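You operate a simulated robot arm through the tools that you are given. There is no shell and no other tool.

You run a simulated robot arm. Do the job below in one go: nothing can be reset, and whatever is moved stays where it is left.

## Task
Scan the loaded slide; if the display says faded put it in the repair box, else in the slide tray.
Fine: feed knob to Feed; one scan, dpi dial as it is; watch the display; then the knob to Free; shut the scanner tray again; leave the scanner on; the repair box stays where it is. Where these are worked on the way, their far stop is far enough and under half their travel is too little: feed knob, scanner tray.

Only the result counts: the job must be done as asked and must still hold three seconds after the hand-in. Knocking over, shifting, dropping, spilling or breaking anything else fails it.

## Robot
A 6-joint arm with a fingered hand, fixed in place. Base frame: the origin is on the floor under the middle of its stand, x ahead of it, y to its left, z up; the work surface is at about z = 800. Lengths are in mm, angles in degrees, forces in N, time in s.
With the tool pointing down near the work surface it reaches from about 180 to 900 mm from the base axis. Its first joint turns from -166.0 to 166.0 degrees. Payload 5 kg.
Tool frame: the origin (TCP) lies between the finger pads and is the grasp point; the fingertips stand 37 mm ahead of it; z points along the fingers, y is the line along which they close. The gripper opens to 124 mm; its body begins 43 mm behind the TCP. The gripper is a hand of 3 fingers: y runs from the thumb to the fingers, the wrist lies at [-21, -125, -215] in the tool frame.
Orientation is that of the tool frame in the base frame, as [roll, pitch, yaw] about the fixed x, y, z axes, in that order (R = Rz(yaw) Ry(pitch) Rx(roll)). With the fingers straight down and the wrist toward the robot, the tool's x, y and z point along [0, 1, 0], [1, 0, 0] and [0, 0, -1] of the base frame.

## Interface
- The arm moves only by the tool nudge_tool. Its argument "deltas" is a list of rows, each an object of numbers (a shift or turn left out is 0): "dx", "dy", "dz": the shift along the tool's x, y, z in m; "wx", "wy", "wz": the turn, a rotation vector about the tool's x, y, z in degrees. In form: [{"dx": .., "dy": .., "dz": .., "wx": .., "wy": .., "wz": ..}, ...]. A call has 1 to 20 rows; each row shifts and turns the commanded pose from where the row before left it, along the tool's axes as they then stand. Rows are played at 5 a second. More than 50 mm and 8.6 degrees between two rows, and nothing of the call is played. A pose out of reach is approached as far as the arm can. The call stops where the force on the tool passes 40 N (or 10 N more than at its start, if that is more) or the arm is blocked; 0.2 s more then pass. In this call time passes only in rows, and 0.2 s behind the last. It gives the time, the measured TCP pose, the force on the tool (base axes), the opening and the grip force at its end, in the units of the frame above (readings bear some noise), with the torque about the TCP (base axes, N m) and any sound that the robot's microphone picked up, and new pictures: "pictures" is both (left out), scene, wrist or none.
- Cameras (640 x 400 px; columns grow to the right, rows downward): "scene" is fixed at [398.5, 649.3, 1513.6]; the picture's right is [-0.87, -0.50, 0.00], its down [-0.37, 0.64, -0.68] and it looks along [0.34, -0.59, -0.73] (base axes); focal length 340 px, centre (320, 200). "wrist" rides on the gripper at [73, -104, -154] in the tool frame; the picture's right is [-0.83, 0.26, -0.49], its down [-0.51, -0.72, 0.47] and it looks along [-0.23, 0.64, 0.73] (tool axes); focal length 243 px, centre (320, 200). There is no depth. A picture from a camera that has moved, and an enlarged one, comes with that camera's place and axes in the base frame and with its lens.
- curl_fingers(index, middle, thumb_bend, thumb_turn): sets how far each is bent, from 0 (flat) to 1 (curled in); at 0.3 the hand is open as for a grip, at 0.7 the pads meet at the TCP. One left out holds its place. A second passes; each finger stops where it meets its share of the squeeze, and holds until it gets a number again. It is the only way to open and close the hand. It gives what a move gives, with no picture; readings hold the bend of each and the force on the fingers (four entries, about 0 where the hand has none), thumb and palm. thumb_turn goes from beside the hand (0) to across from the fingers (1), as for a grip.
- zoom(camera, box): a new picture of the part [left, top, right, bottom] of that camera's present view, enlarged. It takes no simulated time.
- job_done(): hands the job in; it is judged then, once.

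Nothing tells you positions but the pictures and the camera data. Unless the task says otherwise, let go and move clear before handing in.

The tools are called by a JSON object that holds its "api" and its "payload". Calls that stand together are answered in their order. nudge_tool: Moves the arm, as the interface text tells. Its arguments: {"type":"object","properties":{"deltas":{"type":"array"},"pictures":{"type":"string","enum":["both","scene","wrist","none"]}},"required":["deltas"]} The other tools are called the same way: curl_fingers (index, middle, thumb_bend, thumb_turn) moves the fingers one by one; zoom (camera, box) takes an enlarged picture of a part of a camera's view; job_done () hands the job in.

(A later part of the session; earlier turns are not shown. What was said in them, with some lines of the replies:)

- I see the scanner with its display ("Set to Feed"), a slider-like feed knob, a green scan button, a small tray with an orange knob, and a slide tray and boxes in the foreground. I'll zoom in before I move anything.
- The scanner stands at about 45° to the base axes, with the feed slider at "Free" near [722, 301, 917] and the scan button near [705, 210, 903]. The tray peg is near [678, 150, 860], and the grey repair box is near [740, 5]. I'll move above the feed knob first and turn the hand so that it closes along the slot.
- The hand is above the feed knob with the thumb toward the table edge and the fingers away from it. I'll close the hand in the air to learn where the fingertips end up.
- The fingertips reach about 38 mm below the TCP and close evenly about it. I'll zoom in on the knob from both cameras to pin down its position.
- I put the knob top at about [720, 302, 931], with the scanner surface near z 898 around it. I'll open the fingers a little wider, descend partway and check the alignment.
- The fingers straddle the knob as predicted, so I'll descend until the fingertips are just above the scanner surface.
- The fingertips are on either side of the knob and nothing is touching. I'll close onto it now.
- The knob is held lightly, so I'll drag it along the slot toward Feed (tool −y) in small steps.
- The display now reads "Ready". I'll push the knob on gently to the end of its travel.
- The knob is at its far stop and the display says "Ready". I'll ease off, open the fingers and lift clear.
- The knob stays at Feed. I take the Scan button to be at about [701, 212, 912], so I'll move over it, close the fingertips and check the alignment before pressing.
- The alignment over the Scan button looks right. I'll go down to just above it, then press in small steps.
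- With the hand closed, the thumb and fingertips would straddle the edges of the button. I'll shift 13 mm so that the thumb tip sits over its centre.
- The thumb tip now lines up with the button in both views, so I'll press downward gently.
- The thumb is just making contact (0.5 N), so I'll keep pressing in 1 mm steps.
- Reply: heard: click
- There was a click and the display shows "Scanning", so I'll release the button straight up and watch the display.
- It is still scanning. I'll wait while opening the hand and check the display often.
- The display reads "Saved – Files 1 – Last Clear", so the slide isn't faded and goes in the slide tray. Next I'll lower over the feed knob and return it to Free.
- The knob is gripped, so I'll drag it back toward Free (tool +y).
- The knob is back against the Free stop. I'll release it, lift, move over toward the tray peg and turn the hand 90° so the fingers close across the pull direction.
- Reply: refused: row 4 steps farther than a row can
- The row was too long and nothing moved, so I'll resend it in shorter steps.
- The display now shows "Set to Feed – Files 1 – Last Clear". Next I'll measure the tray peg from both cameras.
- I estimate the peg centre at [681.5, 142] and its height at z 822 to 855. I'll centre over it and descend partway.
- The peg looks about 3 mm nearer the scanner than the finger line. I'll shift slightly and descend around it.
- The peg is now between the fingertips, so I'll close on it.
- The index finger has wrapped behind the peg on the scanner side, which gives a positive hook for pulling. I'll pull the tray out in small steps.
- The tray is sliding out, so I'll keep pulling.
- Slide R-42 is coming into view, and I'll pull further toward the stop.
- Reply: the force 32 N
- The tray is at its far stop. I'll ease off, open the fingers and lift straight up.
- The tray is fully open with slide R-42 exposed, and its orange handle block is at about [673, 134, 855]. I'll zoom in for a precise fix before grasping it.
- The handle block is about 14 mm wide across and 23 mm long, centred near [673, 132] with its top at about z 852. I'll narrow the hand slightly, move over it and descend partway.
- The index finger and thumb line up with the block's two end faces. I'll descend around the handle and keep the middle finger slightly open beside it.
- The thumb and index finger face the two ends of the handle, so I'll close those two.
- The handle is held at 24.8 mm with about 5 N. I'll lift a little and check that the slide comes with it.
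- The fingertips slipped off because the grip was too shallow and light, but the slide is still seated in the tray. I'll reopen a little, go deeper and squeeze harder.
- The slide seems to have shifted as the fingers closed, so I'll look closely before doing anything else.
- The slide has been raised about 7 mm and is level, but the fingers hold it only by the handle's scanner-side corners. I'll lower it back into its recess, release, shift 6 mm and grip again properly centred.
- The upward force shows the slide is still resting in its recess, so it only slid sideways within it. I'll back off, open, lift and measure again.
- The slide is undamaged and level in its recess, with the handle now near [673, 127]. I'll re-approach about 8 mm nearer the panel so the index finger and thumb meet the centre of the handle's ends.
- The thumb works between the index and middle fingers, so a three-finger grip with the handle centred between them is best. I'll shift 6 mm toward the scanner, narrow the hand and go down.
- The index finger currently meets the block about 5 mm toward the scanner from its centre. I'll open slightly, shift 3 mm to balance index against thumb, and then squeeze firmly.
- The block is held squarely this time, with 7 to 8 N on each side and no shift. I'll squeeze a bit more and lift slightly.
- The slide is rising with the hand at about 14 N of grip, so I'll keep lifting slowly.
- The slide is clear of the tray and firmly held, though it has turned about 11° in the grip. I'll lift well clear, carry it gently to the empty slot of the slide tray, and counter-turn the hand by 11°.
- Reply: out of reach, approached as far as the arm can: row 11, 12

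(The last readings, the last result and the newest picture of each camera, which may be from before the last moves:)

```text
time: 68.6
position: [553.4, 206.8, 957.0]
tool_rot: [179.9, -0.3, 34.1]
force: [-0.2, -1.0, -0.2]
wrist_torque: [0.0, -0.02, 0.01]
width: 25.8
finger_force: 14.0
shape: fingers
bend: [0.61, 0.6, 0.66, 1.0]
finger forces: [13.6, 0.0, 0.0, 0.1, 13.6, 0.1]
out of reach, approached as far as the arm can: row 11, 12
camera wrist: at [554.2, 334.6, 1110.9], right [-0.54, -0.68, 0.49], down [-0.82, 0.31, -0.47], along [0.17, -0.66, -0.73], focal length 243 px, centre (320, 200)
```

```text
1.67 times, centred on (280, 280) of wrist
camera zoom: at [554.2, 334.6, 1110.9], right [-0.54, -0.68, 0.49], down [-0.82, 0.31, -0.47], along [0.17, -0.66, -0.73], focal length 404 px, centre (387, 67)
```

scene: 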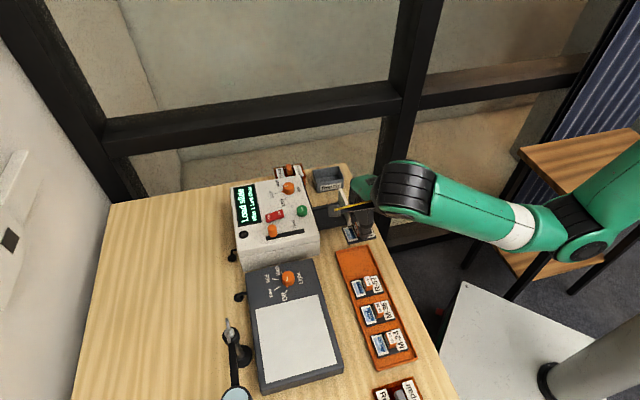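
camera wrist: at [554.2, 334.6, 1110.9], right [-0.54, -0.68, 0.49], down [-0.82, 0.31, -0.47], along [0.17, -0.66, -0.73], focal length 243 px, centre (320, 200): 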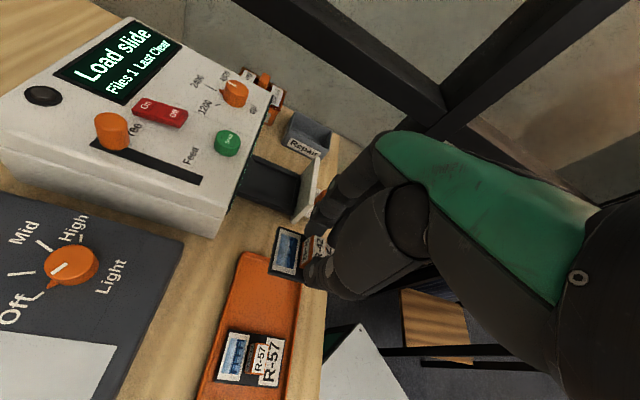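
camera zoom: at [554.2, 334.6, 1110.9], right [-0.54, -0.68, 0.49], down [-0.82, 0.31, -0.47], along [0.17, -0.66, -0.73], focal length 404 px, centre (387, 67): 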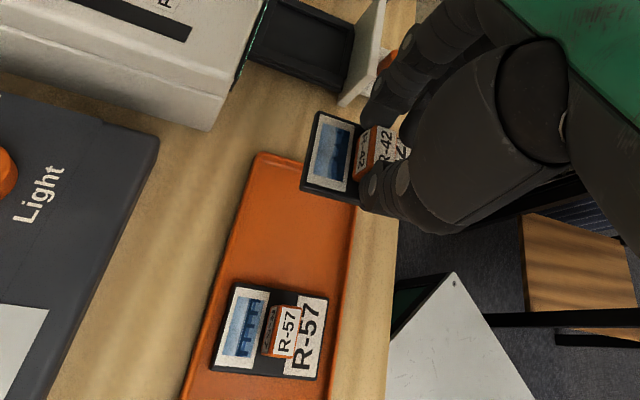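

The slide is still secure, but the arm can't turn quite that far at this spot. I'll turn back a few degrees, since a small residual angle of the slide doesn't matter.

{"api": "nudge_tool", "payload": {"deltas": [{"wz": -3.5}, {"wz": -3}, {"wz": 0}], "pictures": "none"}}

{"api": "zoom", "payload": {"camera": "scene", "box": [310, 160, 430, 360]}}

```text
time: 69.4
position: [553.7, 207.1, 957.2]
tool_rot: [-180.0, 0.1, 40.6]
force: [-0.5, 0.0, -0.1]
wrist_torque: [0.03, -0.04, -0.05]
width: 25.7
finger_force: 13.7
shape: fingers
bend: [0.61, 0.6, 0.66, 1.0]
finger forces: [13.6, 0.0, 0.1, 0.1, 13.5, 0.1]
```

```text
2.00 times, centred on (370, 260) of scene
camera zoom: at [398.5, 649.3, 1513.6], right [-0.87, -0.5, 0.0], down [-0.37, 0.64, -0.68], along [0.34, -0.59, -0.73], focal length 680 px, centre (220, 80)
```

zoom: 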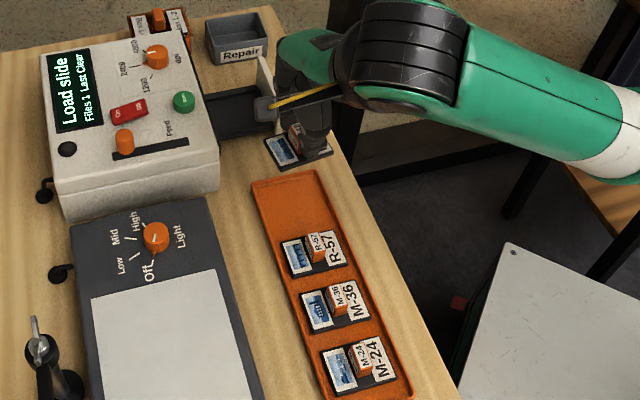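

The arm is at a comfortable pose again. I'll measure the held slide against the empty slot.

{"api": "zoom", "payload": {"camera": "scene", "box": [330, 200, 390, 260]}}

{"api": "zoom", "payload": {"camera": "scene", "box": [330, 240, 410, 320]}}

{"api": "zoom", "payload": {"camera": "wrist", "box": [160, 180, 400, 400]}}

```text
6.67 times, centred on (360, 230) of scene
camera zoom: at [398.5, 649.3, 1513.6], right [-0.87, -0.5, 0.0], down [-0.37, 0.64, -0.68], along [0.34, -0.59, -0.73], focal length 2266 px, centre (53, 0)
```

zoom: 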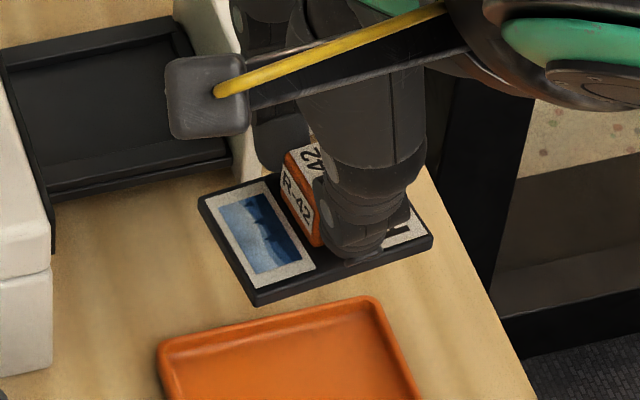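

```text
5.00 times, centred on (370, 280) of scene
camera zoom: at [398.5, 649.3, 1513.6], right [-0.87, -0.5, 0.0], down [-0.37, 0.64, -0.68], along [0.34, -0.59, -0.73], focal length 1700 px, centre (70, -200)
```

zoom: 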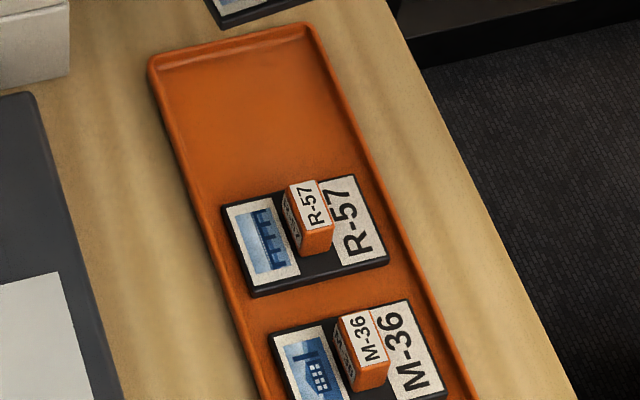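

```text
1.82 times, centred on (280, 290) of wrist
camera zoom: at [540.4, 334.3, 1110.4], right [-0.46, -0.74, 0.49], down [-0.85, 0.22, -0.47], along [0.24, -0.64, -0.73], focal length 441 px, centre (393, 36)
```

zoom: 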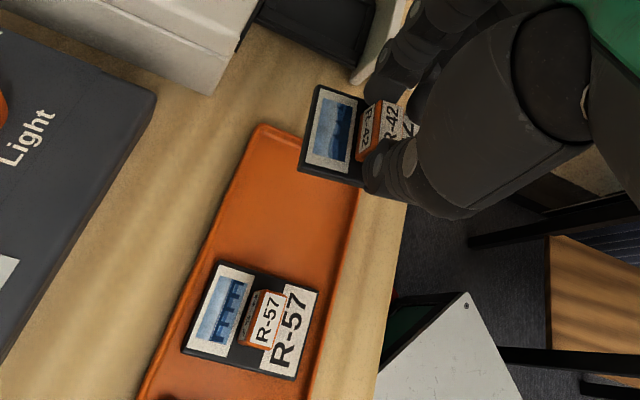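

I need to move the slide about 14 mm along the tray to centre it in the empty slot. I'll do that at height first and confirm the pose is reachable.

{"api": "nudge_tool", "payload": {"deltas": [{"dx": -0.0008, "dy": -0.007}, {"dx": -0.0009, "dy": -0.0073}, {"dz": 0.008}, {"dz": 0.01}], "pictures": "none"}}

{"api": "zoom", "payload": {"camera": "scene", "box": [330, 200, 410, 290]}}

{"api": "zoom", "payload": {"camera": "wrist", "box": [160, 180, 400, 400]}}

```text
time: 70.4
position: [542.0, 217.0, 938.3]
tool_rot: [180.0, 0.0, 40.6]
force: [0.8, 0.0, 0.6]
wrist_torque: [0.0, 0.0, 0.0]
width: 25.9
finger_force: 13.6
shape: fingers
bend: [0.61, 0.6, 0.66, 1.0]
finger forces: [13.5, 0.1, 0.0, 0.0, 13.6, 0.0]
```

```text
4.44 times, centred on (370, 245) of scene
camera zoom: at [398.5, 649.3, 1513.6], right [-0.87, -0.5, 0.0], down [-0.37, 0.64, -0.68], along [0.34, -0.59, -0.73], focal length 1511 px, centre (98, 0)
```

zoom: 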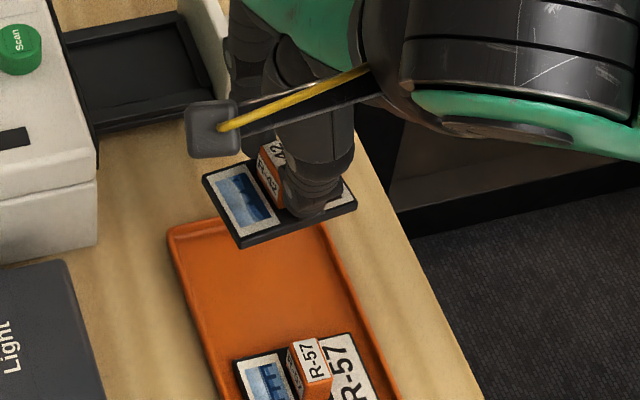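

```text
1.82 times, centred on (280, 290) of wrist
camera zoom: at [529.8, 344.1, 1092.4], right [-0.46, -0.74, 0.49], down [-0.85, 0.22, -0.47], along [0.24, -0.64, -0.73], focal length 441 px, centre (393, 36)
```

zoom: 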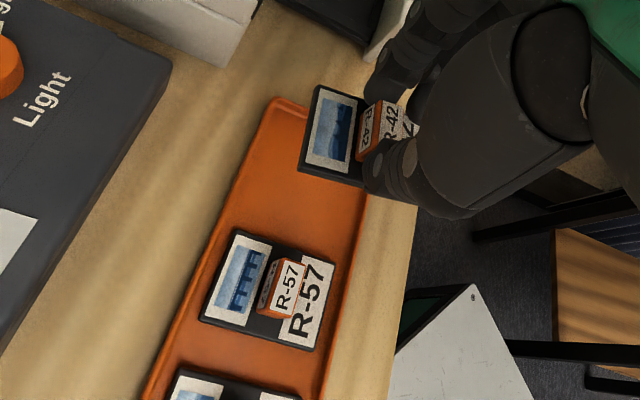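

The pose is reachable and the slide hovers over the slot with only a small residual angle. I'll lower it in stages.

{"api": "nudge_tool", "payload": {"deltas": [{"dz": 0.012}, {"dz": 0.012}, {"dz": 0.012}], "pictures": "none"}}

{"api": "zoom", "payload": {"camera": "scene", "box": [330, 210, 410, 300]}}

{"api": "zoom", "payload": {"camera": "wrist", "box": [160, 180, 400, 400]}}

```text
time: 71.2
position: [542.6, 215.9, 902.4]
tool_rot: [180.0, -0.1, 40.6]
force: [-0.2, 0.4, -1.0]
wrist_torque: [0.01, 0.0, 0.01]
width: 26.2
finger_force: 13.4
shape: fingers
bend: [0.61, 0.6, 0.66, 1.0]
finger forces: [13.7, 0.1, 0.0, 0.1, 13.6, 0.0]
```

```text
4.44 times, centred on (370, 255) of scene
camera zoom: at [398.5, 649.3, 1513.6], right [-0.87, -0.5, 0.0], down [-0.37, 0.64, -0.68], along [0.34, -0.59, -0.73], focal length 1511 px, centre (98, -44)
```

zoom: 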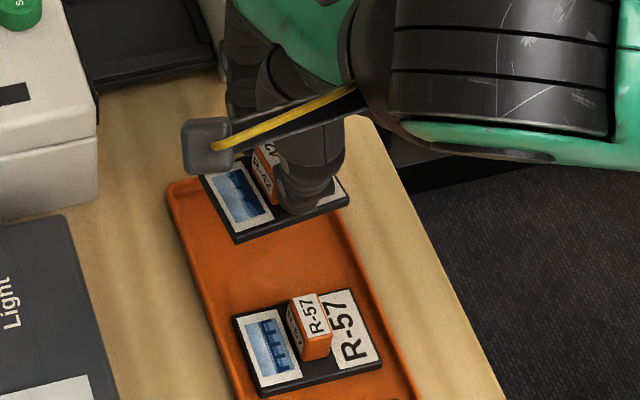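

```text
1.82 times, centred on (280, 290) of wrist
camera zoom: at [529.7, 343.8, 1056.2], right [-0.46, -0.74, 0.49], down [-0.85, 0.22, -0.47], along [0.24, -0.64, -0.73], focal length 441 px, centre (393, 36)
```

zoom: 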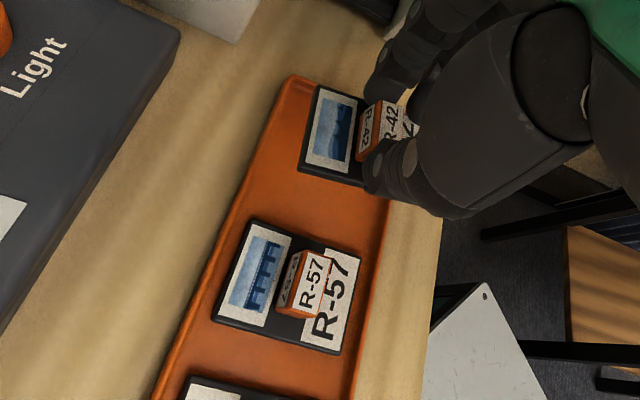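

{"api": "nudge_tool", "payload": {"deltas": [{"dy": 0.004, "dz": 0.01}, {"dz": 0.01}, {"dz": 0.01}], "pictures": "none"}}

{"api": "zoom", "payload": {"camera": "scene", "box": [335, 225, 395, 285]}}

{"api": "zoom", "payload": {"camera": "wrist", "box": [220, 180, 400, 330]}}

```text
time: 72.0
position: [545.6, 213.5, 872.1]
tool_rot: [180.0, 0.0, 40.5]
force: [0.5, 0.1, -0.9]
wrist_torque: [0.01, -0.01, 0.0]
width: 26.0
finger_force: 13.8
shape: fingers
bend: [0.61, 0.6, 0.66, 1.0]
finger forces: [13.5, 0.0, 0.0, 0.0, 13.6, 0.0]
```

```text
6.67 times, centred on (365, 255) of scene
camera zoom: at [398.5, 649.3, 1513.6], right [-0.87, -0.5, 0.0], down [-0.37, 0.64, -0.68], along [0.34, -0.59, -0.73], focal length 2266 px, centre (20, -167)
```

zoom: 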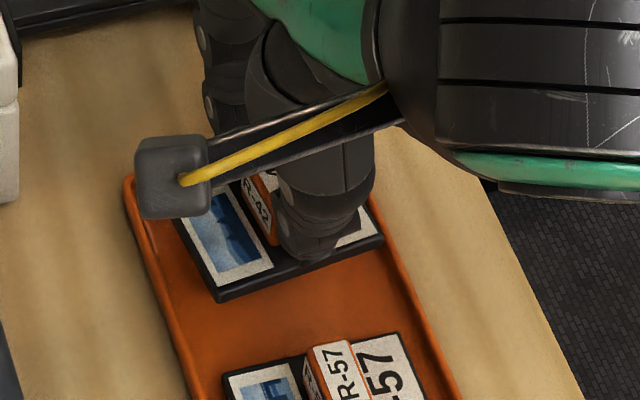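

```text
2.67 times, centred on (310, 255) of wrist
camera zoom: at [532.6, 341.1, 1025.9], right [-0.46, -0.74, 0.49], down [-0.85, 0.22, -0.47], along [0.24, -0.64, -0.73], focal length 647 px, centre (347, 53)
```

zoom: 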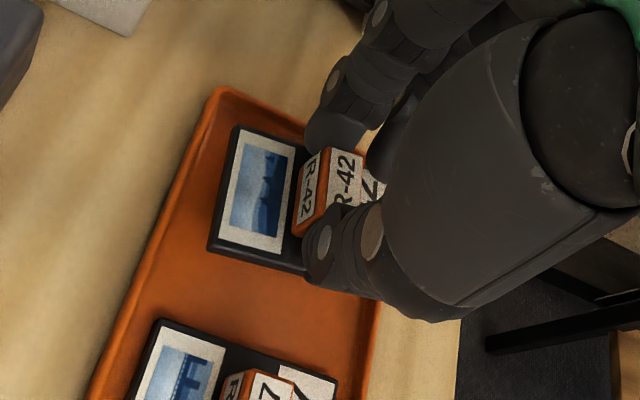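

{"api": "nudge_tool", "payload": {"deltas": [{"dz": 0.006}, {"dz": 0.005}, {"dz": 0.003}], "pictures": "none"}}

{"api": "zoom", "payload": {"camera": "scene", "box": [335, 225, 395, 285]}}

{"api": "zoom", "payload": {"camera": "wrist", "box": [220, 180, 400, 330]}}

```text
time: 72.8
position: [545.2, 213.6, 859.6]
tool_rot: [180.0, 0.0, 40.5]
force: [1.1, 0.1, -0.4]
wrist_torque: [0.01, 0.0, 0.0]
width: 25.7
finger_force: 13.8
shape: fingers
bend: [0.61, 0.6, 0.66, 1.0]
finger forces: [13.6, 0.0, 0.0, 0.0, 13.6, 0.0]
```

```text
6.67 times, centred on (365, 255) of scene
camera zoom: at [398.5, 649.3, 1513.6], right [-0.87, -0.5, 0.0], down [-0.37, 0.64, -0.68], along [0.34, -0.59, -0.73], focal length 2266 px, centre (20, -167)
```

zoom: 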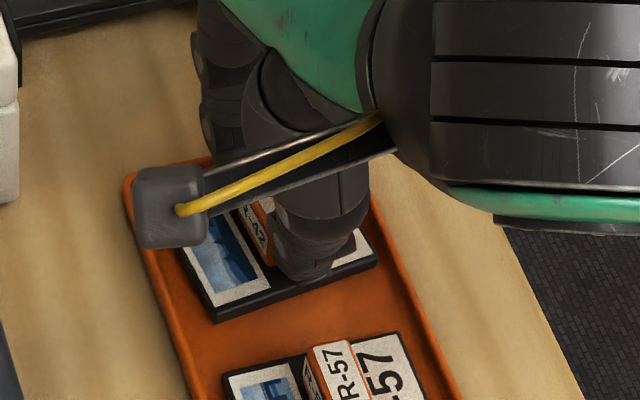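

```text
2.67 times, centred on (310, 255) of wrist
camera zoom: at [532.6, 341.1, 1012.4], right [-0.46, -0.74, 0.49], down [-0.85, 0.22, -0.47], along [0.24, -0.64, -0.73], focal length 647 px, centre (347, 53)
```

zoom: 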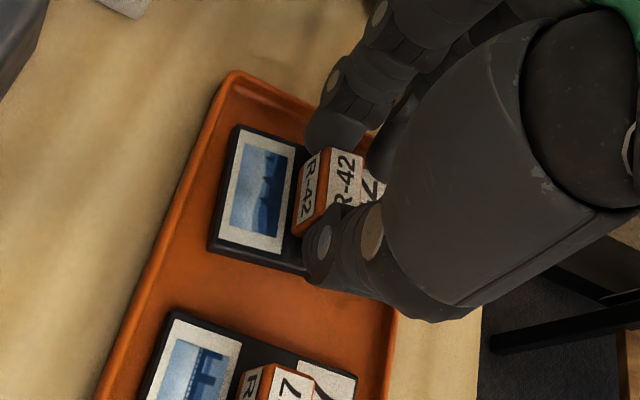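

Everything is well inside the tray walls. I'll lower in 2 mm steps until the slide touches the tray floor.

{"api": "nudge_tool", "payload": {"deltas": [{"dz": 0.002}, {"dz": 0.002}], "pictures": "none"}}

{"api": "nudge_tool", "payload": {"deltas": [{"dz": 0.002}], "pictures": "none"}}

{"api": "zoom", "payload": {"camera": "scene", "box": [335, 225, 395, 285]}}

```text
time: 73.4
position: [545.8, 214.4, 855.8]
tool_rot: [179.8, -0.2, 40.5]
force: [-2.2, -0.8, 13.4]
wrist_torque: [-0.01, -0.01, -0.03]
width: 25.7
finger_force: 16.4
shape: fingers
bend: [0.71, 0.6, 0.66, 1.0]
finger forces: [15.5, 0.0, 0.0, 0.0, 16.9, 0.1]
```

```text
time: 73.8
position: [545.5, 213.6, 854.4]
tool_rot: [179.8, -0.2, 40.5]
force: [-2.7, -0.5, 25.0]
wrist_torque: [-0.01, -0.01, -0.1]
width: 25.5
finger_force: 17.6
shape: fingers
bend: [0.71, 0.6, 0.66, 1.0]
finger forces: [17.2, 0.0, 0.1, 0.0, 18.2, 0.1]
```

```text
6.67 times, centred on (365, 255) of scene
camera zoom: at [398.5, 649.3, 1513.6], right [-0.87, -0.5, 0.0], down [-0.37, 0.64, -0.68], along [0.34, -0.59, -0.73], focal length 2266 px, centre (20, -167)
```

zoom: 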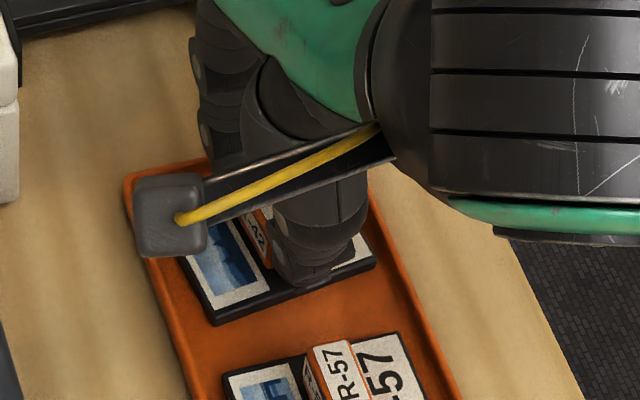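

The slide has touched down on the tray floor. I'll relieve the downward force and open the fingers just enough to release.

{"api": "nudge_tool", "payload": {"deltas": [{"dz": -0.0025}], "pictures": "none"}}

{"api": "curl_fingers", "payload": {"index": 0.59, "middle": 0.59, "thumb_bend": 0.59}}

{"api": "zoom", "payload": {"camera": "scene", "box": [335, 225, 395, 285]}}

{"api": "zoom", "payload": {"camera": "wrist", "box": [220, 180, 400, 330]}}

```text
time: 74.2
position: [545.1, 214.2, 855.2]
tool_rot: [179.9, 0.0, 40.6]
force: [2.7, 0.3, 14.3]
wrist_torque: [-0.01, -0.2, -0.03]
width: 26.1
finger_force: 16.4
shape: fingers
bend: [0.71, 0.6, 0.66, 1.0]
finger forces: [17.2, 0.1, 0.1, 0.1, 15.2, 0.0]
```

```text
time: 75.2
position: [544.6, 214.8, 854.8]
tool_rot: [179.9, 0.0, 40.6]
force: [0.1, 0.3, -0.3]
wrist_torque: [-0.01, -0.02, 0.02]
width: 39.3
finger_force: 0.0
shape: fingers
bend: [0.59, 0.59, 0.59, 1.0]
finger forces: [0.0, 0.1, 0.0, 0.1, 0.1, 0.0]
```

```text
6.67 times, centred on (365, 255) of scene
camera zoom: at [398.5, 649.3, 1513.6], right [-0.87, -0.5, 0.0], down [-0.37, 0.64, -0.68], along [0.34, -0.59, -0.73], focal length 2266 px, centre (20, -167)
```

zoom: 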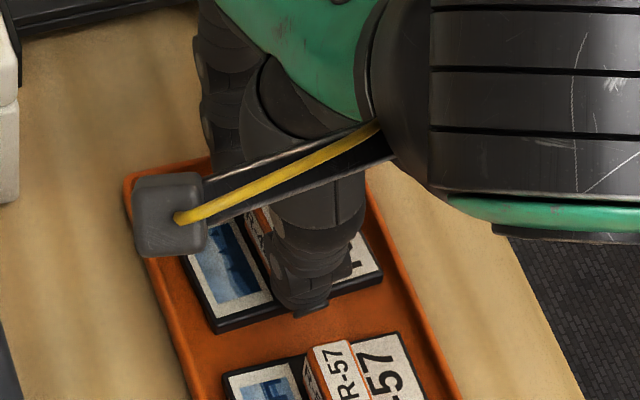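

```text
2.67 times, centred on (310, 255) of wrist
camera zoom: at [532.5, 341.5, 1009.2], right [-0.46, -0.74, 0.49], down [-0.85, 0.22, -0.47], along [0.24, -0.64, -0.73], focal length 647 px, centre (347, 53)
```

zoom: 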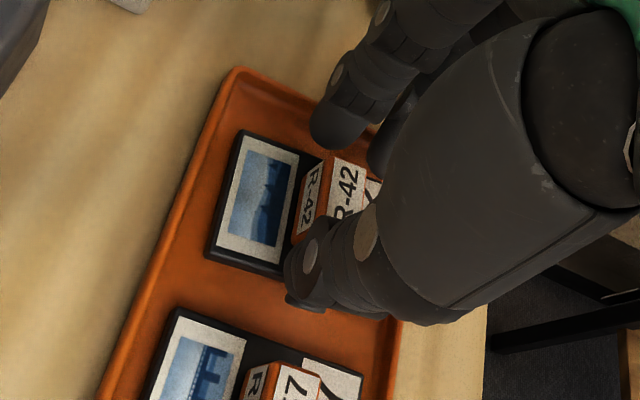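

The slide lies flat in the tray and the fingers are clear, so I'll lift straight up.

{"api": "nudge_tool", "payload": {"deltas": [{"dz": -0.01}, {"dz": -0.02}, {"dz": -0.03}, {"dz": -0.04}, {"dz": -0.04}]}}

{"api": "zoom", "payload": {"camera": "scene", "box": [310, 190, 430, 380]}}

{"api": "zoom", "payload": {"camera": "scene", "box": [335, 225, 395, 285]}}

```text
time: 76.4
position: [551.6, 211.8, 985.9]
tool_rot: [179.8, -0.2, 40.7]
force: [-0.4, 0.4, 0.1]
wrist_torque: [0.01, -0.01, 0.03]
width: 39.4
finger_force: 0.0
shape: fingers
bend: [0.59, 0.59, 0.59, 1.0]
finger forces: [0.0, 0.0, 0.0, 0.1, 0.1, 0.1]
out of reach, approached as far as the arm can: row 5
camera wrist: at [538.0, 338.7, 1139.3], right [-0.46, -0.74, 0.49], down [-0.85, 0.22, -0.47], along [0.25, -0.64, -0.73], focal length 243 px, centre (320, 200)
```

scene: 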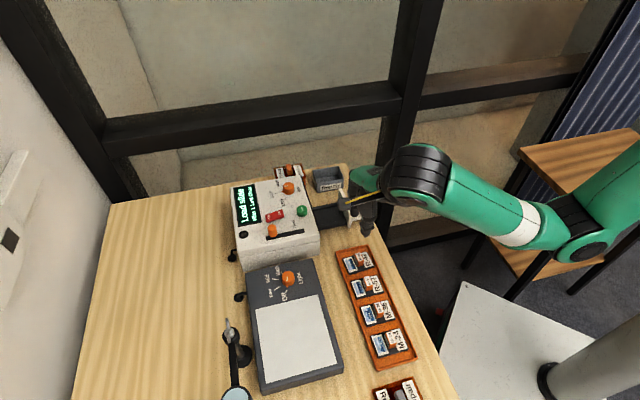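
wrist: 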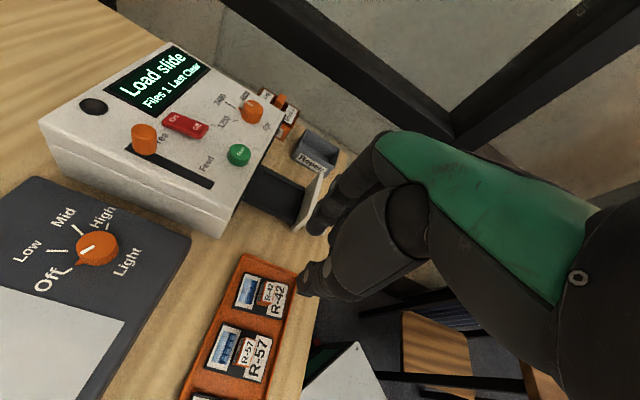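

```text
2.11 times, centred on (370, 285) of scene
camera zoom: at [398.5, 649.3, 1513.6], right [-0.87, -0.5, 0.0], down [-0.37, 0.64, -0.68], along [0.34, -0.59, -0.73], focal length 716 px, centre (215, 21)
```

zoom: 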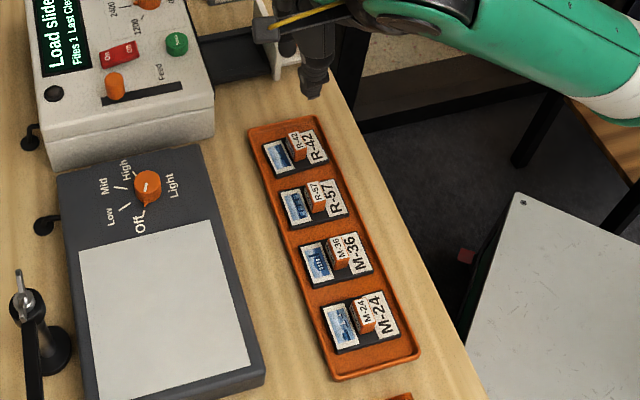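

```text
6.67 times, centred on (365, 255) of scene
camera zoom: at [398.5, 649.3, 1513.6], right [-0.87, -0.5, 0.0], down [-0.37, 0.64, -0.68], along [0.34, -0.59, -0.73], focal length 2266 px, centre (20, -167)
```

zoom: 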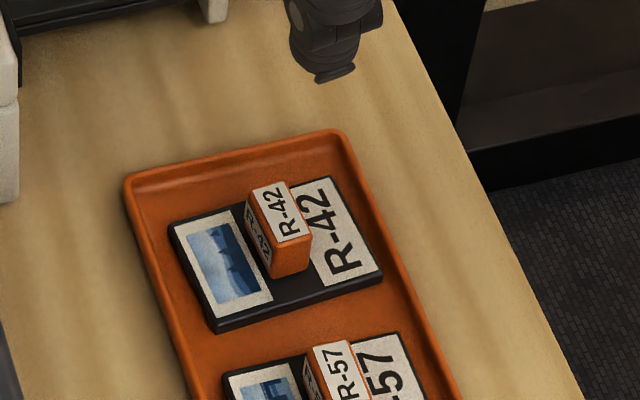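

R-42 lies in the slide tray's free slot. Now I'll shut the scanner tray, so I'll turn the hand back to 45° and move toward the peg.

{"api": "nudge_tool", "payload": {"deltas": [{"dy": 0.03}, {"dy": 0.03, "wz": -2}, {"dy": 0.03, "wz": -2.4}, {"dx": -0.02, "dy": 0.01}], "pictures": "none"}}

{"api": "zoom", "payload": {"camera": "scene", "box": [305, 170, 385, 240]}}

{"api": "zoom", "payload": {"camera": "wrist", "box": [160, 180, 400, 380]}}

```text
time: 77.4
position: [605.5, 122.1, 984.5]
tool_rot: [179.9, 0.0, 45.0]
force: [-0.7, -0.3, -0.5]
wrist_torque: [0.0, -0.01, -0.02]
width: 39.1
finger_force: 0.0
shape: fingers
bend: [0.59, 0.59, 0.59, 1.0]
finger forces: [0.1, 0.1, 0.0, 0.1, 0.1, 0.1]
```

```text
5.71 times, centred on (345, 205) of scene
camera zoom: at [398.5, 649.3, 1513.6], right [-0.87, -0.5, 0.0], down [-0.37, 0.64, -0.68], along [0.34, -0.59, -0.73], focal length 1943 px, centre (177, 171)
```

zoom: 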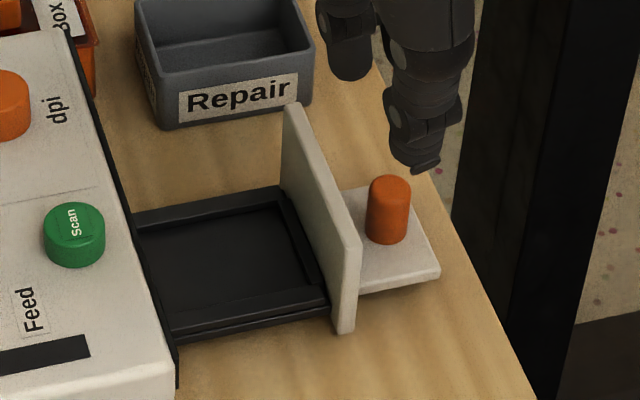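

```text
2.00 times, centred on (280, 280) of wrist
camera zoom: at [582.5, 248.0, 1138.6], right [-0.4, -0.77, 0.49], down [-0.87, 0.15, -0.47], along [0.29, -0.62, -0.73], focal length 485 px, centre (400, 40)
```

zoom: 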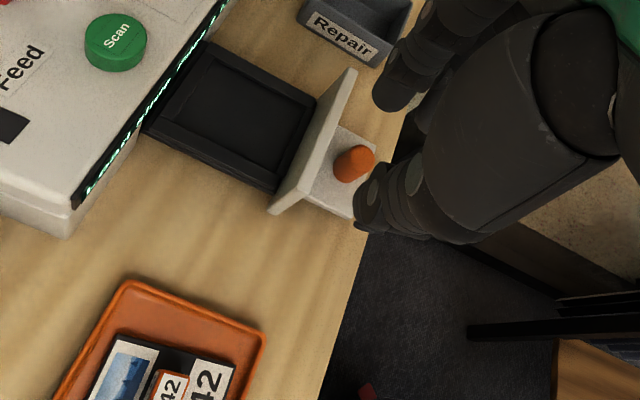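

{"api": "curl_fingers", "payload": {"index": 0.54, "middle": 0.54, "thumb_bend": 0.54}}

{"api": "nudge_tool", "payload": {"deltas": [{"dx": -0.0125, "dy": 0.0193}, {"dx": -0.0126, "dy": 0.0194}, {"dz": 0.03}, {"dz": 0.03}, {"dz": 0.02}], "pictures": "none"}}

{"api": "zoom", "payload": {"camera": "scene", "box": [305, 150, 395, 240]}}

{"api": "zoom", "payload": {"camera": "wrist", "box": [220, 170, 400, 320]}}

```text
time: 78.4
position: [604.4, 122.3, 983.7]
tool_rot: [-180.0, 0.0, 44.8]
force: [0.2, -0.9, -0.1]
wrist_torque: [0.0, 0.01, 0.0]
width: 54.4
finger_force: 0.0
shape: fingers
bend: [0.54, 0.54, 0.54, 1.0]
finger forces: [0.0, 0.1, 0.0, 0.0, 0.0, 0.0]
```

```text
time: 79.6
position: [613.8, 77.4, 905.1]
tool_rot: [179.9, -0.1, 44.9]
force: [-0.3, 0.4, -0.6]
wrist_torque: [0.01, 0.01, 0.02]
width: 54.4
finger_force: 0.0
shape: fingers
bend: [0.54, 0.54, 0.54, 1.0]
finger forces: [0.0, 0.0, 0.0, 0.0, 0.0, 0.0]
```

```text
4.44 times, centred on (350, 195) of scene
camera zoom: at [398.5, 649.3, 1513.6], right [-0.87, -0.5, 0.0], down [-0.37, 0.64, -0.68], along [0.34, -0.59, -0.73], focal length 1511 px, centre (187, 222)
```

zoom: 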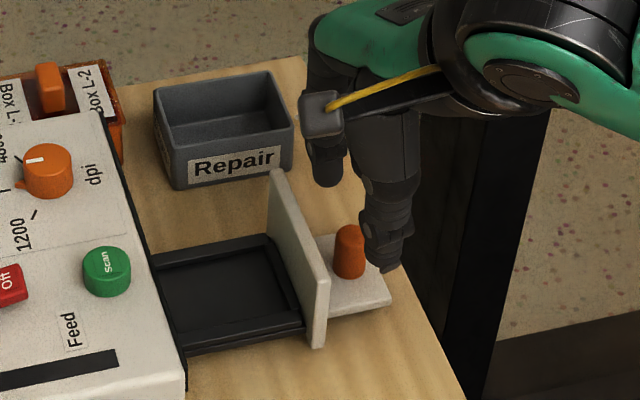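

```text
2.67 times, centred on (310, 245) of wrist
camera zoom: at [591.8, 203.4, 1059.8], right [-0.4, -0.77, 0.49], down [-0.87, 0.15, -0.47], along [0.29, -0.62, -0.73], focal length 647 px, centre (347, 80)
```

zoom: 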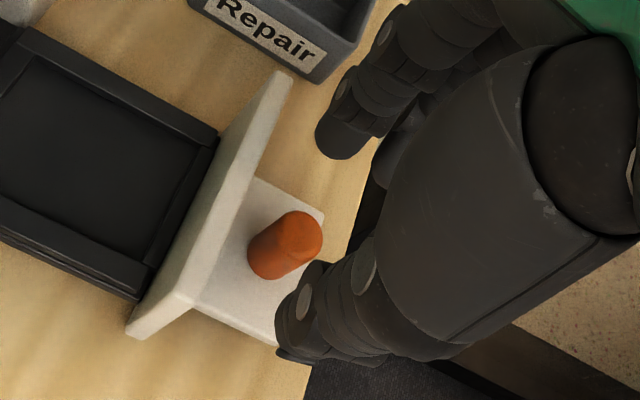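

{"api": "nudge_tool", "payload": {"deltas": [{"dz": 0.012}, {"dz": 0.01}, {"dz": 0.007}], "pictures": "none"}}

{"api": "curl_fingers", "payload": {"index": 0.72, "middle": 0.72, "thumb_bend": 0.72}}

{"api": "zoom", "payload": {"camera": "scene", "box": [305, 150, 395, 240]}}

{"api": "zoom", "payload": {"camera": "wrist", "box": [220, 170, 400, 320]}}

```text
time: 80.4
position: [612.7, 77.1, 876.9]
tool_rot: [180.0, 0.0, 45.0]
force: [0.0, 0.3, 0.8]
wrist_torque: [0.0, 0.01, -0.01]
width: 54.6
finger_force: 0.2
shape: fingers
bend: [0.54, 0.54, 0.54, 1.0]
finger forces: [0.0, 0.0, 0.0, 0.0, 0.1, 0.1]
```

```text
time: 81.4
position: [613.6, 76.2, 877.0]
tool_rot: [-180.0, -0.1, 44.9]
force: [6.7, -6.4, 3.6]
wrist_torque: [-0.23, -0.18, -0.02]
width: 14.6
finger_force: 8.3
shape: fingers
bend: [0.71, 0.72, 0.7, 1.0]
finger forces: [10.8, 2.4, 0.0, 0.0, 3.0, 0.0]
```

```text
4.44 times, centred on (350, 195) of scene
camera zoom: at [398.5, 649.3, 1513.6], right [-0.87, -0.5, 0.0], down [-0.37, 0.64, -0.68], along [0.34, -0.59, -0.73], focal length 1511 px, centre (187, 222)
```

zoom: 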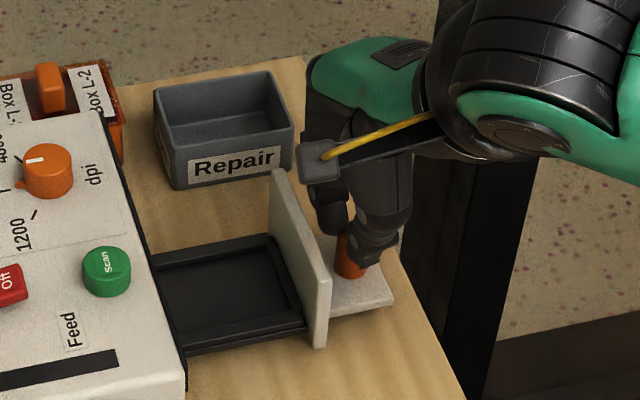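

```text
2.67 times, centred on (310, 245) of wrist
camera zoom: at [591.7, 202.8, 1030.6], right [-0.4, -0.77, 0.49], down [-0.87, 0.15, -0.47], along [0.29, -0.62, -0.73], focal length 647 px, centre (347, 80)
```

zoom: 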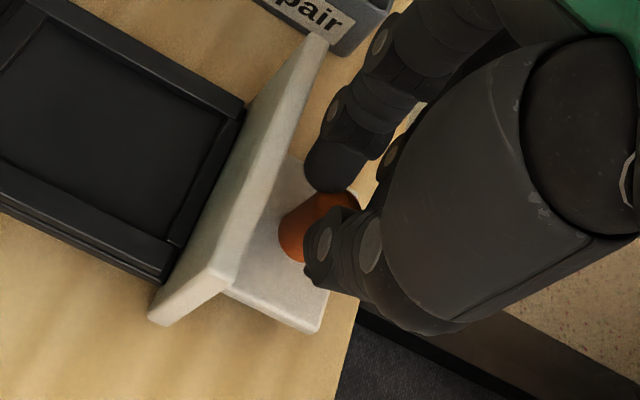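

The peg is caught with the middle finger on its outer side. I'll push the tray back in.

{"api": "nudge_tool", "payload": {"deltas": [{"dx": 0.005}, {"dx": 0.007}, {"dx": 0.008}, {"dx": 0.008}], "pictures": "none"}}

{"api": "zoom", "payload": {"camera": "scene", "box": [305, 150, 395, 240]}}

{"api": "zoom", "payload": {"camera": "wrist", "box": [220, 170, 400, 320]}}

```text
time: 82.4
position: [633.4, 98.1, 876.9]
tool_rot: [179.8, 0.0, 44.9]
force: [6.2, -6.5, 7.4]
wrist_torque: [-0.24, -0.24, 0.01]
width: 15.0
finger_force: 10.0
shape: fingers
bend: [0.71, 0.72, 0.71, 1.0]
finger forces: [12.5, 2.9, 0.0, 0.1, 4.1, 0.0]
```

```text
4.44 times, centred on (350, 195) of scene
camera zoom: at [398.5, 649.3, 1513.6], right [-0.87, -0.5, 0.0], down [-0.37, 0.64, -0.68], along [0.34, -0.59, -0.73], focal length 1511 px, centre (187, 222)
```

zoom: 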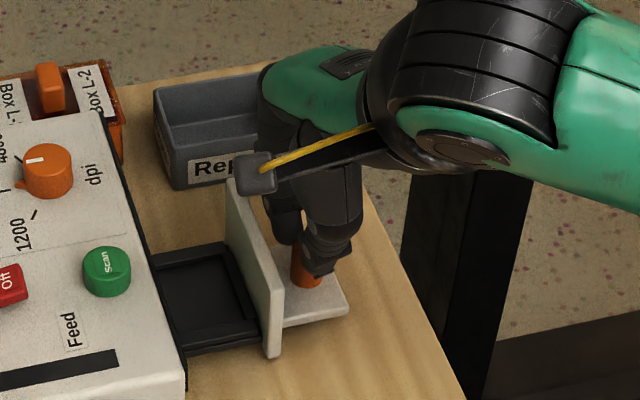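

```text
2.67 times, centred on (310, 245) of wrist
camera zoom: at [611.8, 222.9, 1030.4], right [-0.4, -0.77, 0.49], down [-0.87, 0.15, -0.47], along [0.29, -0.62, -0.73], focal length 647 px, centre (347, 80)
```

zoom: 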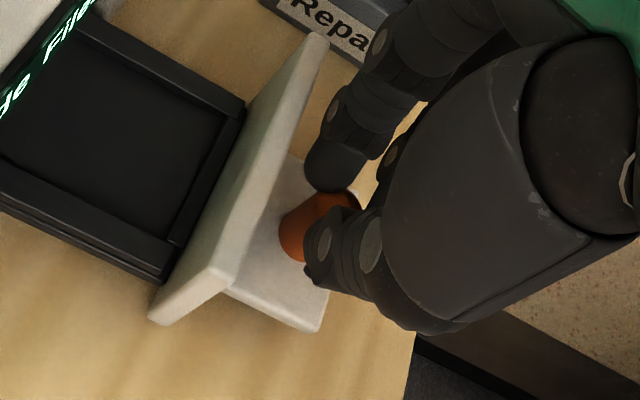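

The tray is moving in smoothly. The repair box is clear of it, so I'll continue.

{"api": "nudge_tool", "payload": {"deltas": [{"dx": 0.008}, {"dx": 0.008}, {"dx": 0.008}, {"dx": 0.008}, {"dx": 0.008}], "pictures": "none"}}

{"api": "zoom", "payload": {"camera": "scene", "box": [290, 150, 380, 240]}}

{"api": "zoom", "payload": {"camera": "wrist", "box": [220, 170, 400, 320]}}

```text
time: 83.6
position: [661.6, 124.5, 877.9]
tool_rot: [179.9, 0.0, 44.9]
force: [7.3, -7.7, 8.8]
wrist_torque: [-0.26, -0.32, -0.05]
width: 14.6
finger_force: 9.6
shape: fingers
bend: [0.71, 0.72, 0.71, 1.0]
finger forces: [13.0, 3.2, 0.1, 0.1, 3.6, 0.0]
```

```text
4.44 times, centred on (335, 195) of scene
camera zoom: at [398.5, 649.3, 1513.6], right [-0.87, -0.5, 0.0], down [-0.37, 0.64, -0.68], along [0.34, -0.59, -0.73], focal length 1511 px, centre (253, 222)
```

zoom: 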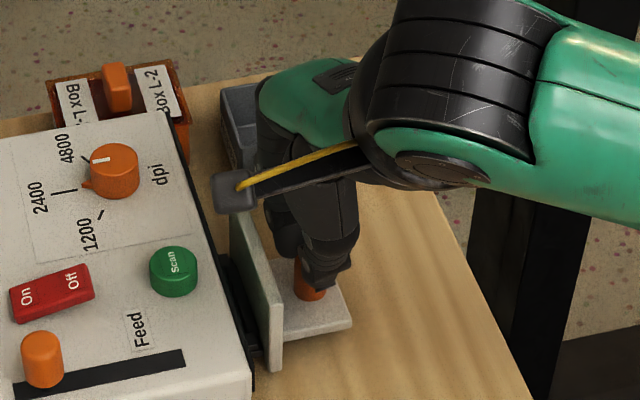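

```text
2.67 times, centred on (310, 245) of wrist
camera zoom: at [639.9, 251.4, 1030.3], right [-0.4, -0.77, 0.49], down [-0.87, 0.15, -0.47], along [0.29, -0.62, -0.73], focal length 647 px, centre (347, 80)
```

zoom: 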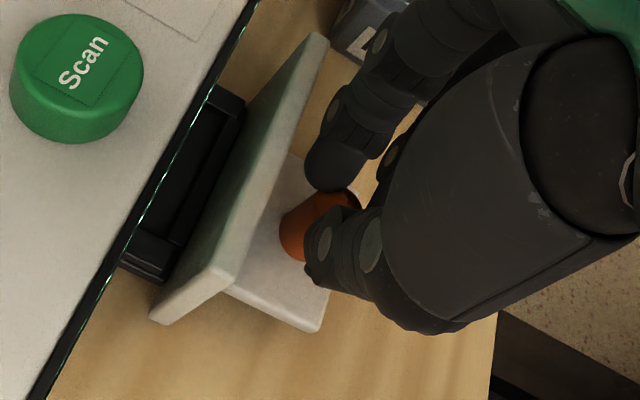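

{"api": "nudge_tool", "payload": {"deltas": [{"dx": 0.006}, {"dx": 0.006}, {"dx": 0.004}, {"dx": 0.003}, {"dx": 0.003}], "pictures": "none"}}

{"api": "zoom", "payload": {"camera": "scene", "box": [290, 150, 380, 240]}}

{"api": "zoom", "payload": {"camera": "wrist", "box": [220, 170, 400, 320]}}

```text
time: 84.8
position: [677.4, 140.6, 875.5]
tool_rot: [180.0, -0.1, 45.0]
force: [7.3, -5.8, 8.9]
wrist_torque: [-0.22, -0.34, -0.01]
width: 14.7
finger_force: 10.5
shape: fingers
bend: [0.71, 0.72, 0.71, 1.0]
finger forces: [14.0, 2.7, 0.1, 0.0, 4.7, 0.1]
```

```text
4.44 times, centred on (335, 195) of scene
camera zoom: at [398.5, 649.3, 1513.6], right [-0.87, -0.5, 0.0], down [-0.37, 0.64, -0.68], along [0.34, -0.59, -0.73], focal length 1511 px, centre (253, 222)
```

zoom: 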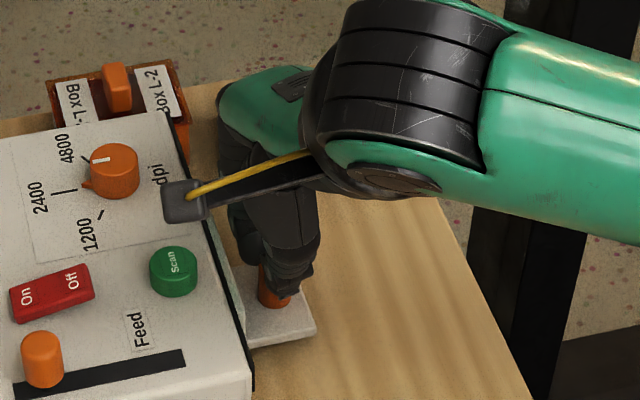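

```text
2.67 times, centred on (310, 245) of wrist
camera zoom: at [655.3, 266.9, 1030.2], right [-0.4, -0.77, 0.49], down [-0.87, 0.15, -0.47], along [0.29, -0.62, -0.73], focal length 647 px, centre (347, 80)
```

zoom: 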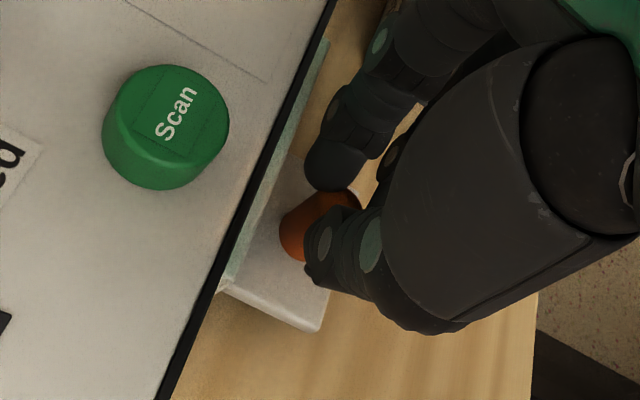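

{"api": "nudge_tool", "payload": {"deltas": [{"dx": 0.002}, {"dx": 0.002}], "pictures": "none"}}

{"api": "zoom", "payload": {"camera": "scene", "box": [280, 150, 360, 240]}}

```text
time: 85.4
position: [679.3, 142.4, 875.4]
tool_rot: [180.0, 0.2, 44.8]
force: [-6.7, -17.4, 15.0]
wrist_torque: [-0.62, 0.21, -0.15]
width: 14.8
finger_force: 18.4
shape: fingers
bend: [0.71, 0.72, 0.71, 1.0]
finger forces: [12.1, 17.7, 0.0, 0.0, 7.4, 0.1]
```

```text
4.44 times, centred on (320, 195) of scene
camera zoom: at [398.5, 649.3, 1513.6], right [-0.87, -0.5, 0.0], down [-0.37, 0.64, -0.68], along [0.34, -0.59, -0.73], focal length 1511 px, centre (320, 222)
```

zoom: 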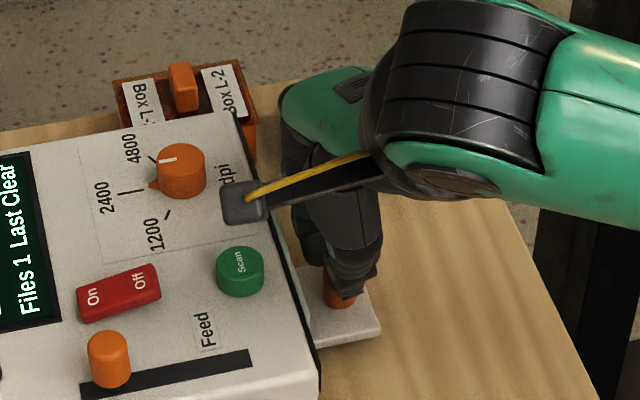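

The tray has reached its closed stop. I'll open the fingers without backing off, so the tray isn't dragged, and lift away.

{"api": "curl_fingers", "payload": {"index": 0.54, "middle": 0.54, "thumb_bend": 0.54}}

{"api": "nudge_tool", "payload": {"deltas": [{"dz": -0.015}, {"dz": -0.03}, {"dz": -0.04}, {"dz": -0.04}, {"dz": -0.04}]}}

{"api": "zoom", "payload": {"camera": "scene", "box": [220, 150, 360, 260]}}

{"api": "zoom", "payload": {"camera": "wrist", "box": [120, 160, 400, 400]}}

```text
time: 86.4
position: [680.4, 143.9, 876.2]
tool_rot: [179.9, 0.0, 45.0]
force: [-0.6, 0.1, 0.3]
wrist_torque: [0.01, 0.02, 0.0]
width: 54.1
finger_force: 0.0
shape: fingers
bend: [0.54, 0.54, 0.54, 1.0]
finger forces: [0.1, 0.1, 0.0, 0.1, 0.0, 0.0]
```

```text
time: 87.6
position: [680.6, 142.9, 1042.1]
tool_rot: [179.9, 0.1, 44.9]
force: [-0.5, 0.0, 0.0]
wrist_torque: [-0.01, -0.01, -0.01]
width: 54.6
finger_force: 0.1
shape: fingers
bend: [0.54, 0.54, 0.54, 1.0]
finger forces: [0.0, 0.1, 0.1, 0.0, 0.0, 0.0]
camera wrist: at [658.1, 269.9, 1195.3], right [-0.4, -0.77, 0.49], down [-0.87, 0.15, -0.47], along [0.29, -0.62, -0.73], focal length 243 px, centre (320, 200)
```

scene: 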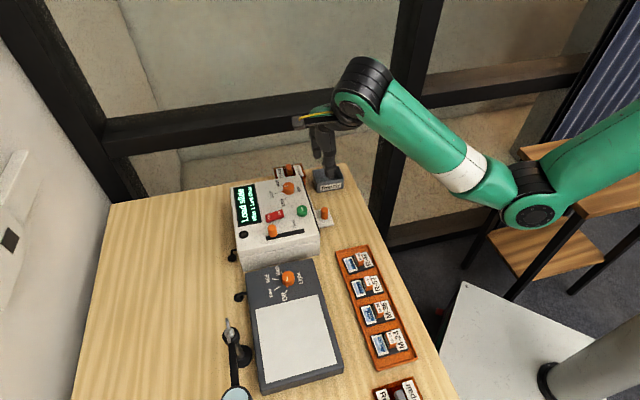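
wrist: 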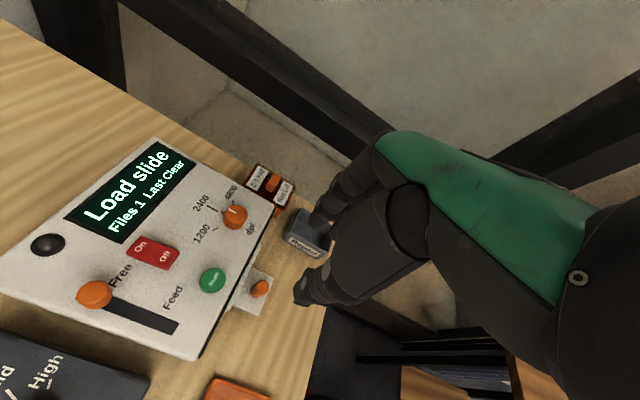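

```text
3.64 times, centred on (290, 205) of scene
camera zoom: at [398.5, 649.3, 1513.6], right [-0.87, -0.5, 0.0], down [-0.37, 0.64, -0.68], along [0.34, -0.59, -0.73], focal length 1236 px, centre (429, 182)
```

zoom: 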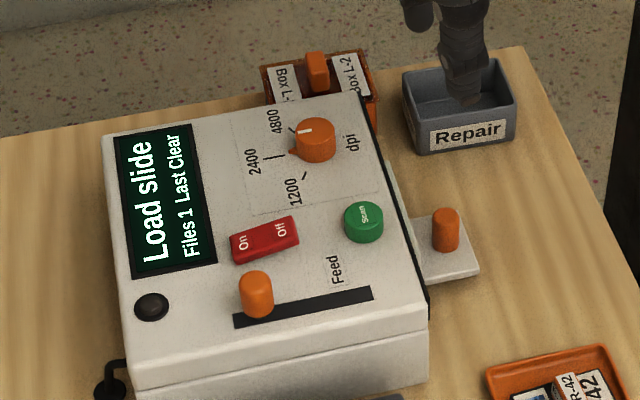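

```text
1.67 times, centred on (260, 280) of wrist
camera zoom: at [658.1, 269.9, 1195.3], right [-0.4, -0.77, 0.49], down [-0.87, 0.15, -0.47], along [0.29, -0.62, -0.73], focal length 404 px, centre (420, 67)
```

zoom: 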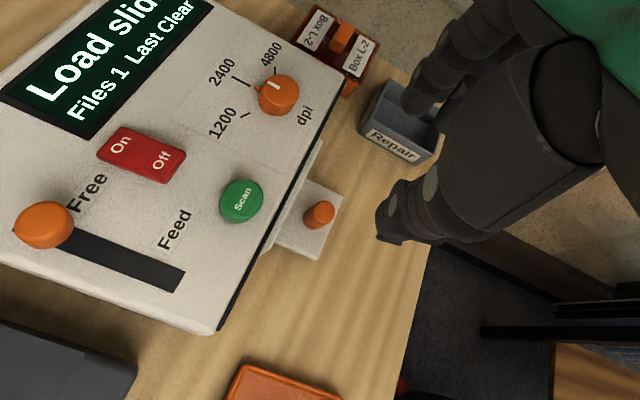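

The scanner tray is shut, the feed knob is at Free, the scanner is on, and the repair box hasn't moved. I'll check the slide in its tray one last time before handing in.

{"api": "zoom", "payload": {"camera": "scene", "box": [325, 235, 435, 375]}}

{"api": "zoom", "payload": {"camera": "scene", "box": [295, 190, 345, 235]}}

{"api": "nudge_tool", "payload": {"deltas": [{"dz": -0.03}, {"dz": -0.03}, {"dx": -0.02}], "pictures": "scene"}}

```text
2.86 times, centred on (380, 305) of scene
camera zoom: at [398.5, 649.3, 1513.6], right [-0.87, -0.5, 0.0], down [-0.37, 0.64, -0.68], along [0.34, -0.59, -0.73], focal length 971 px, centre (149, -100)
```

zoom: 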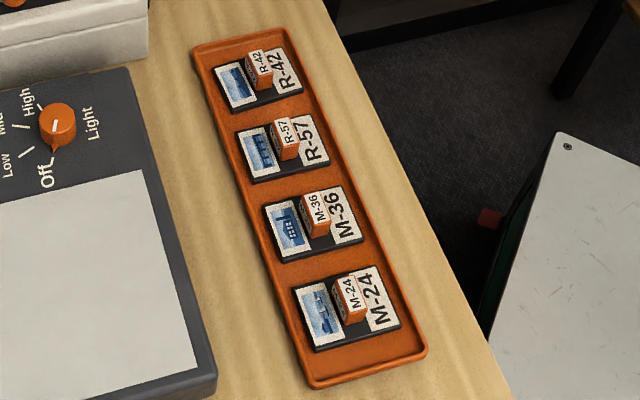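

```text
8.89 times, centred on (320, 212) of scene
camera zoom: at [398.5, 649.3, 1513.6], right [-0.87, -0.5, 0.0], down [-0.37, 0.64, -0.68], along [0.34, -0.59, -0.73], focal length 3022 px, centre (320, 89)
```

zoom: 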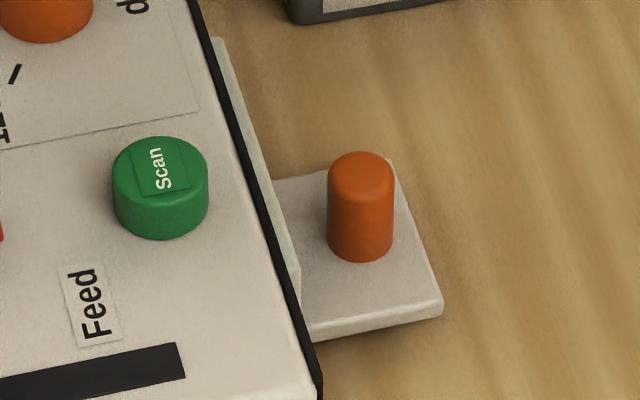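

```text
time: 88.4
position: [666.9, 130.6, 1101.2]
tool_rot: [179.9, 0.0, 45.0]
force: [0.3, -0.2, -0.5]
wrist_torque: [-0.01, 0.0, 0.02]
width: 54.6
finger_force: 0.0
shape: fingers
bend: [0.54, 0.54, 0.54, 1.0]
finger forces: [0.1, 0.0, 0.1, 0.0, 0.1, 0.0]
```

scene: 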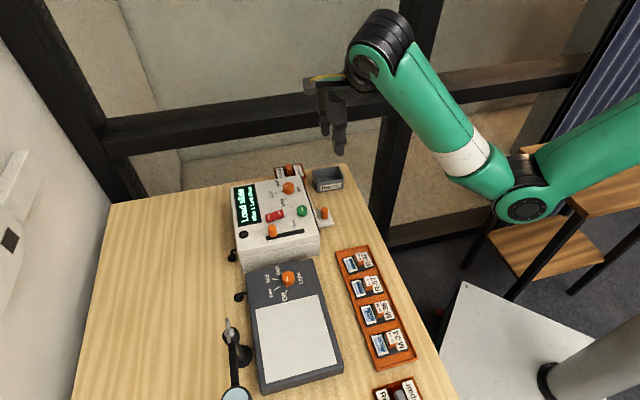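

Everything is in its final state. R-42, which scanned "Clear", lies flat in the slide tray, and the scanner tray is back at its original closed position. The knob is at Free, the scanner is on, and the hand is clear, so I'm handing in.

{"api": "job_done", "payload": {}}

```text
The job is handed in.
```

The job is done and handed in. The display read "Saved – Files 1 – Last Clear", so slide R-42 was not faded and went into the slide tray.

- **Scan:** I moved the feed knob to Feed at its far stop and did one scan without touching the dpi dial. The knob then went back to the Free stop.
- **Slide:** R-42 lies flat in the empty slot of the slide tray, turned a few degrees from the other slides. My first two grips on it failed and shifted it slightly within the scanner tray before the third lifted it cleanly.
- **Scanner:** The scanner tray is pushed back to its closed stop, and the pictures show the peg where it started. The scanner is still on.
- **Surroundings:** The repair box is where it was, and I saw nothing else moved. The hand is open and clear.
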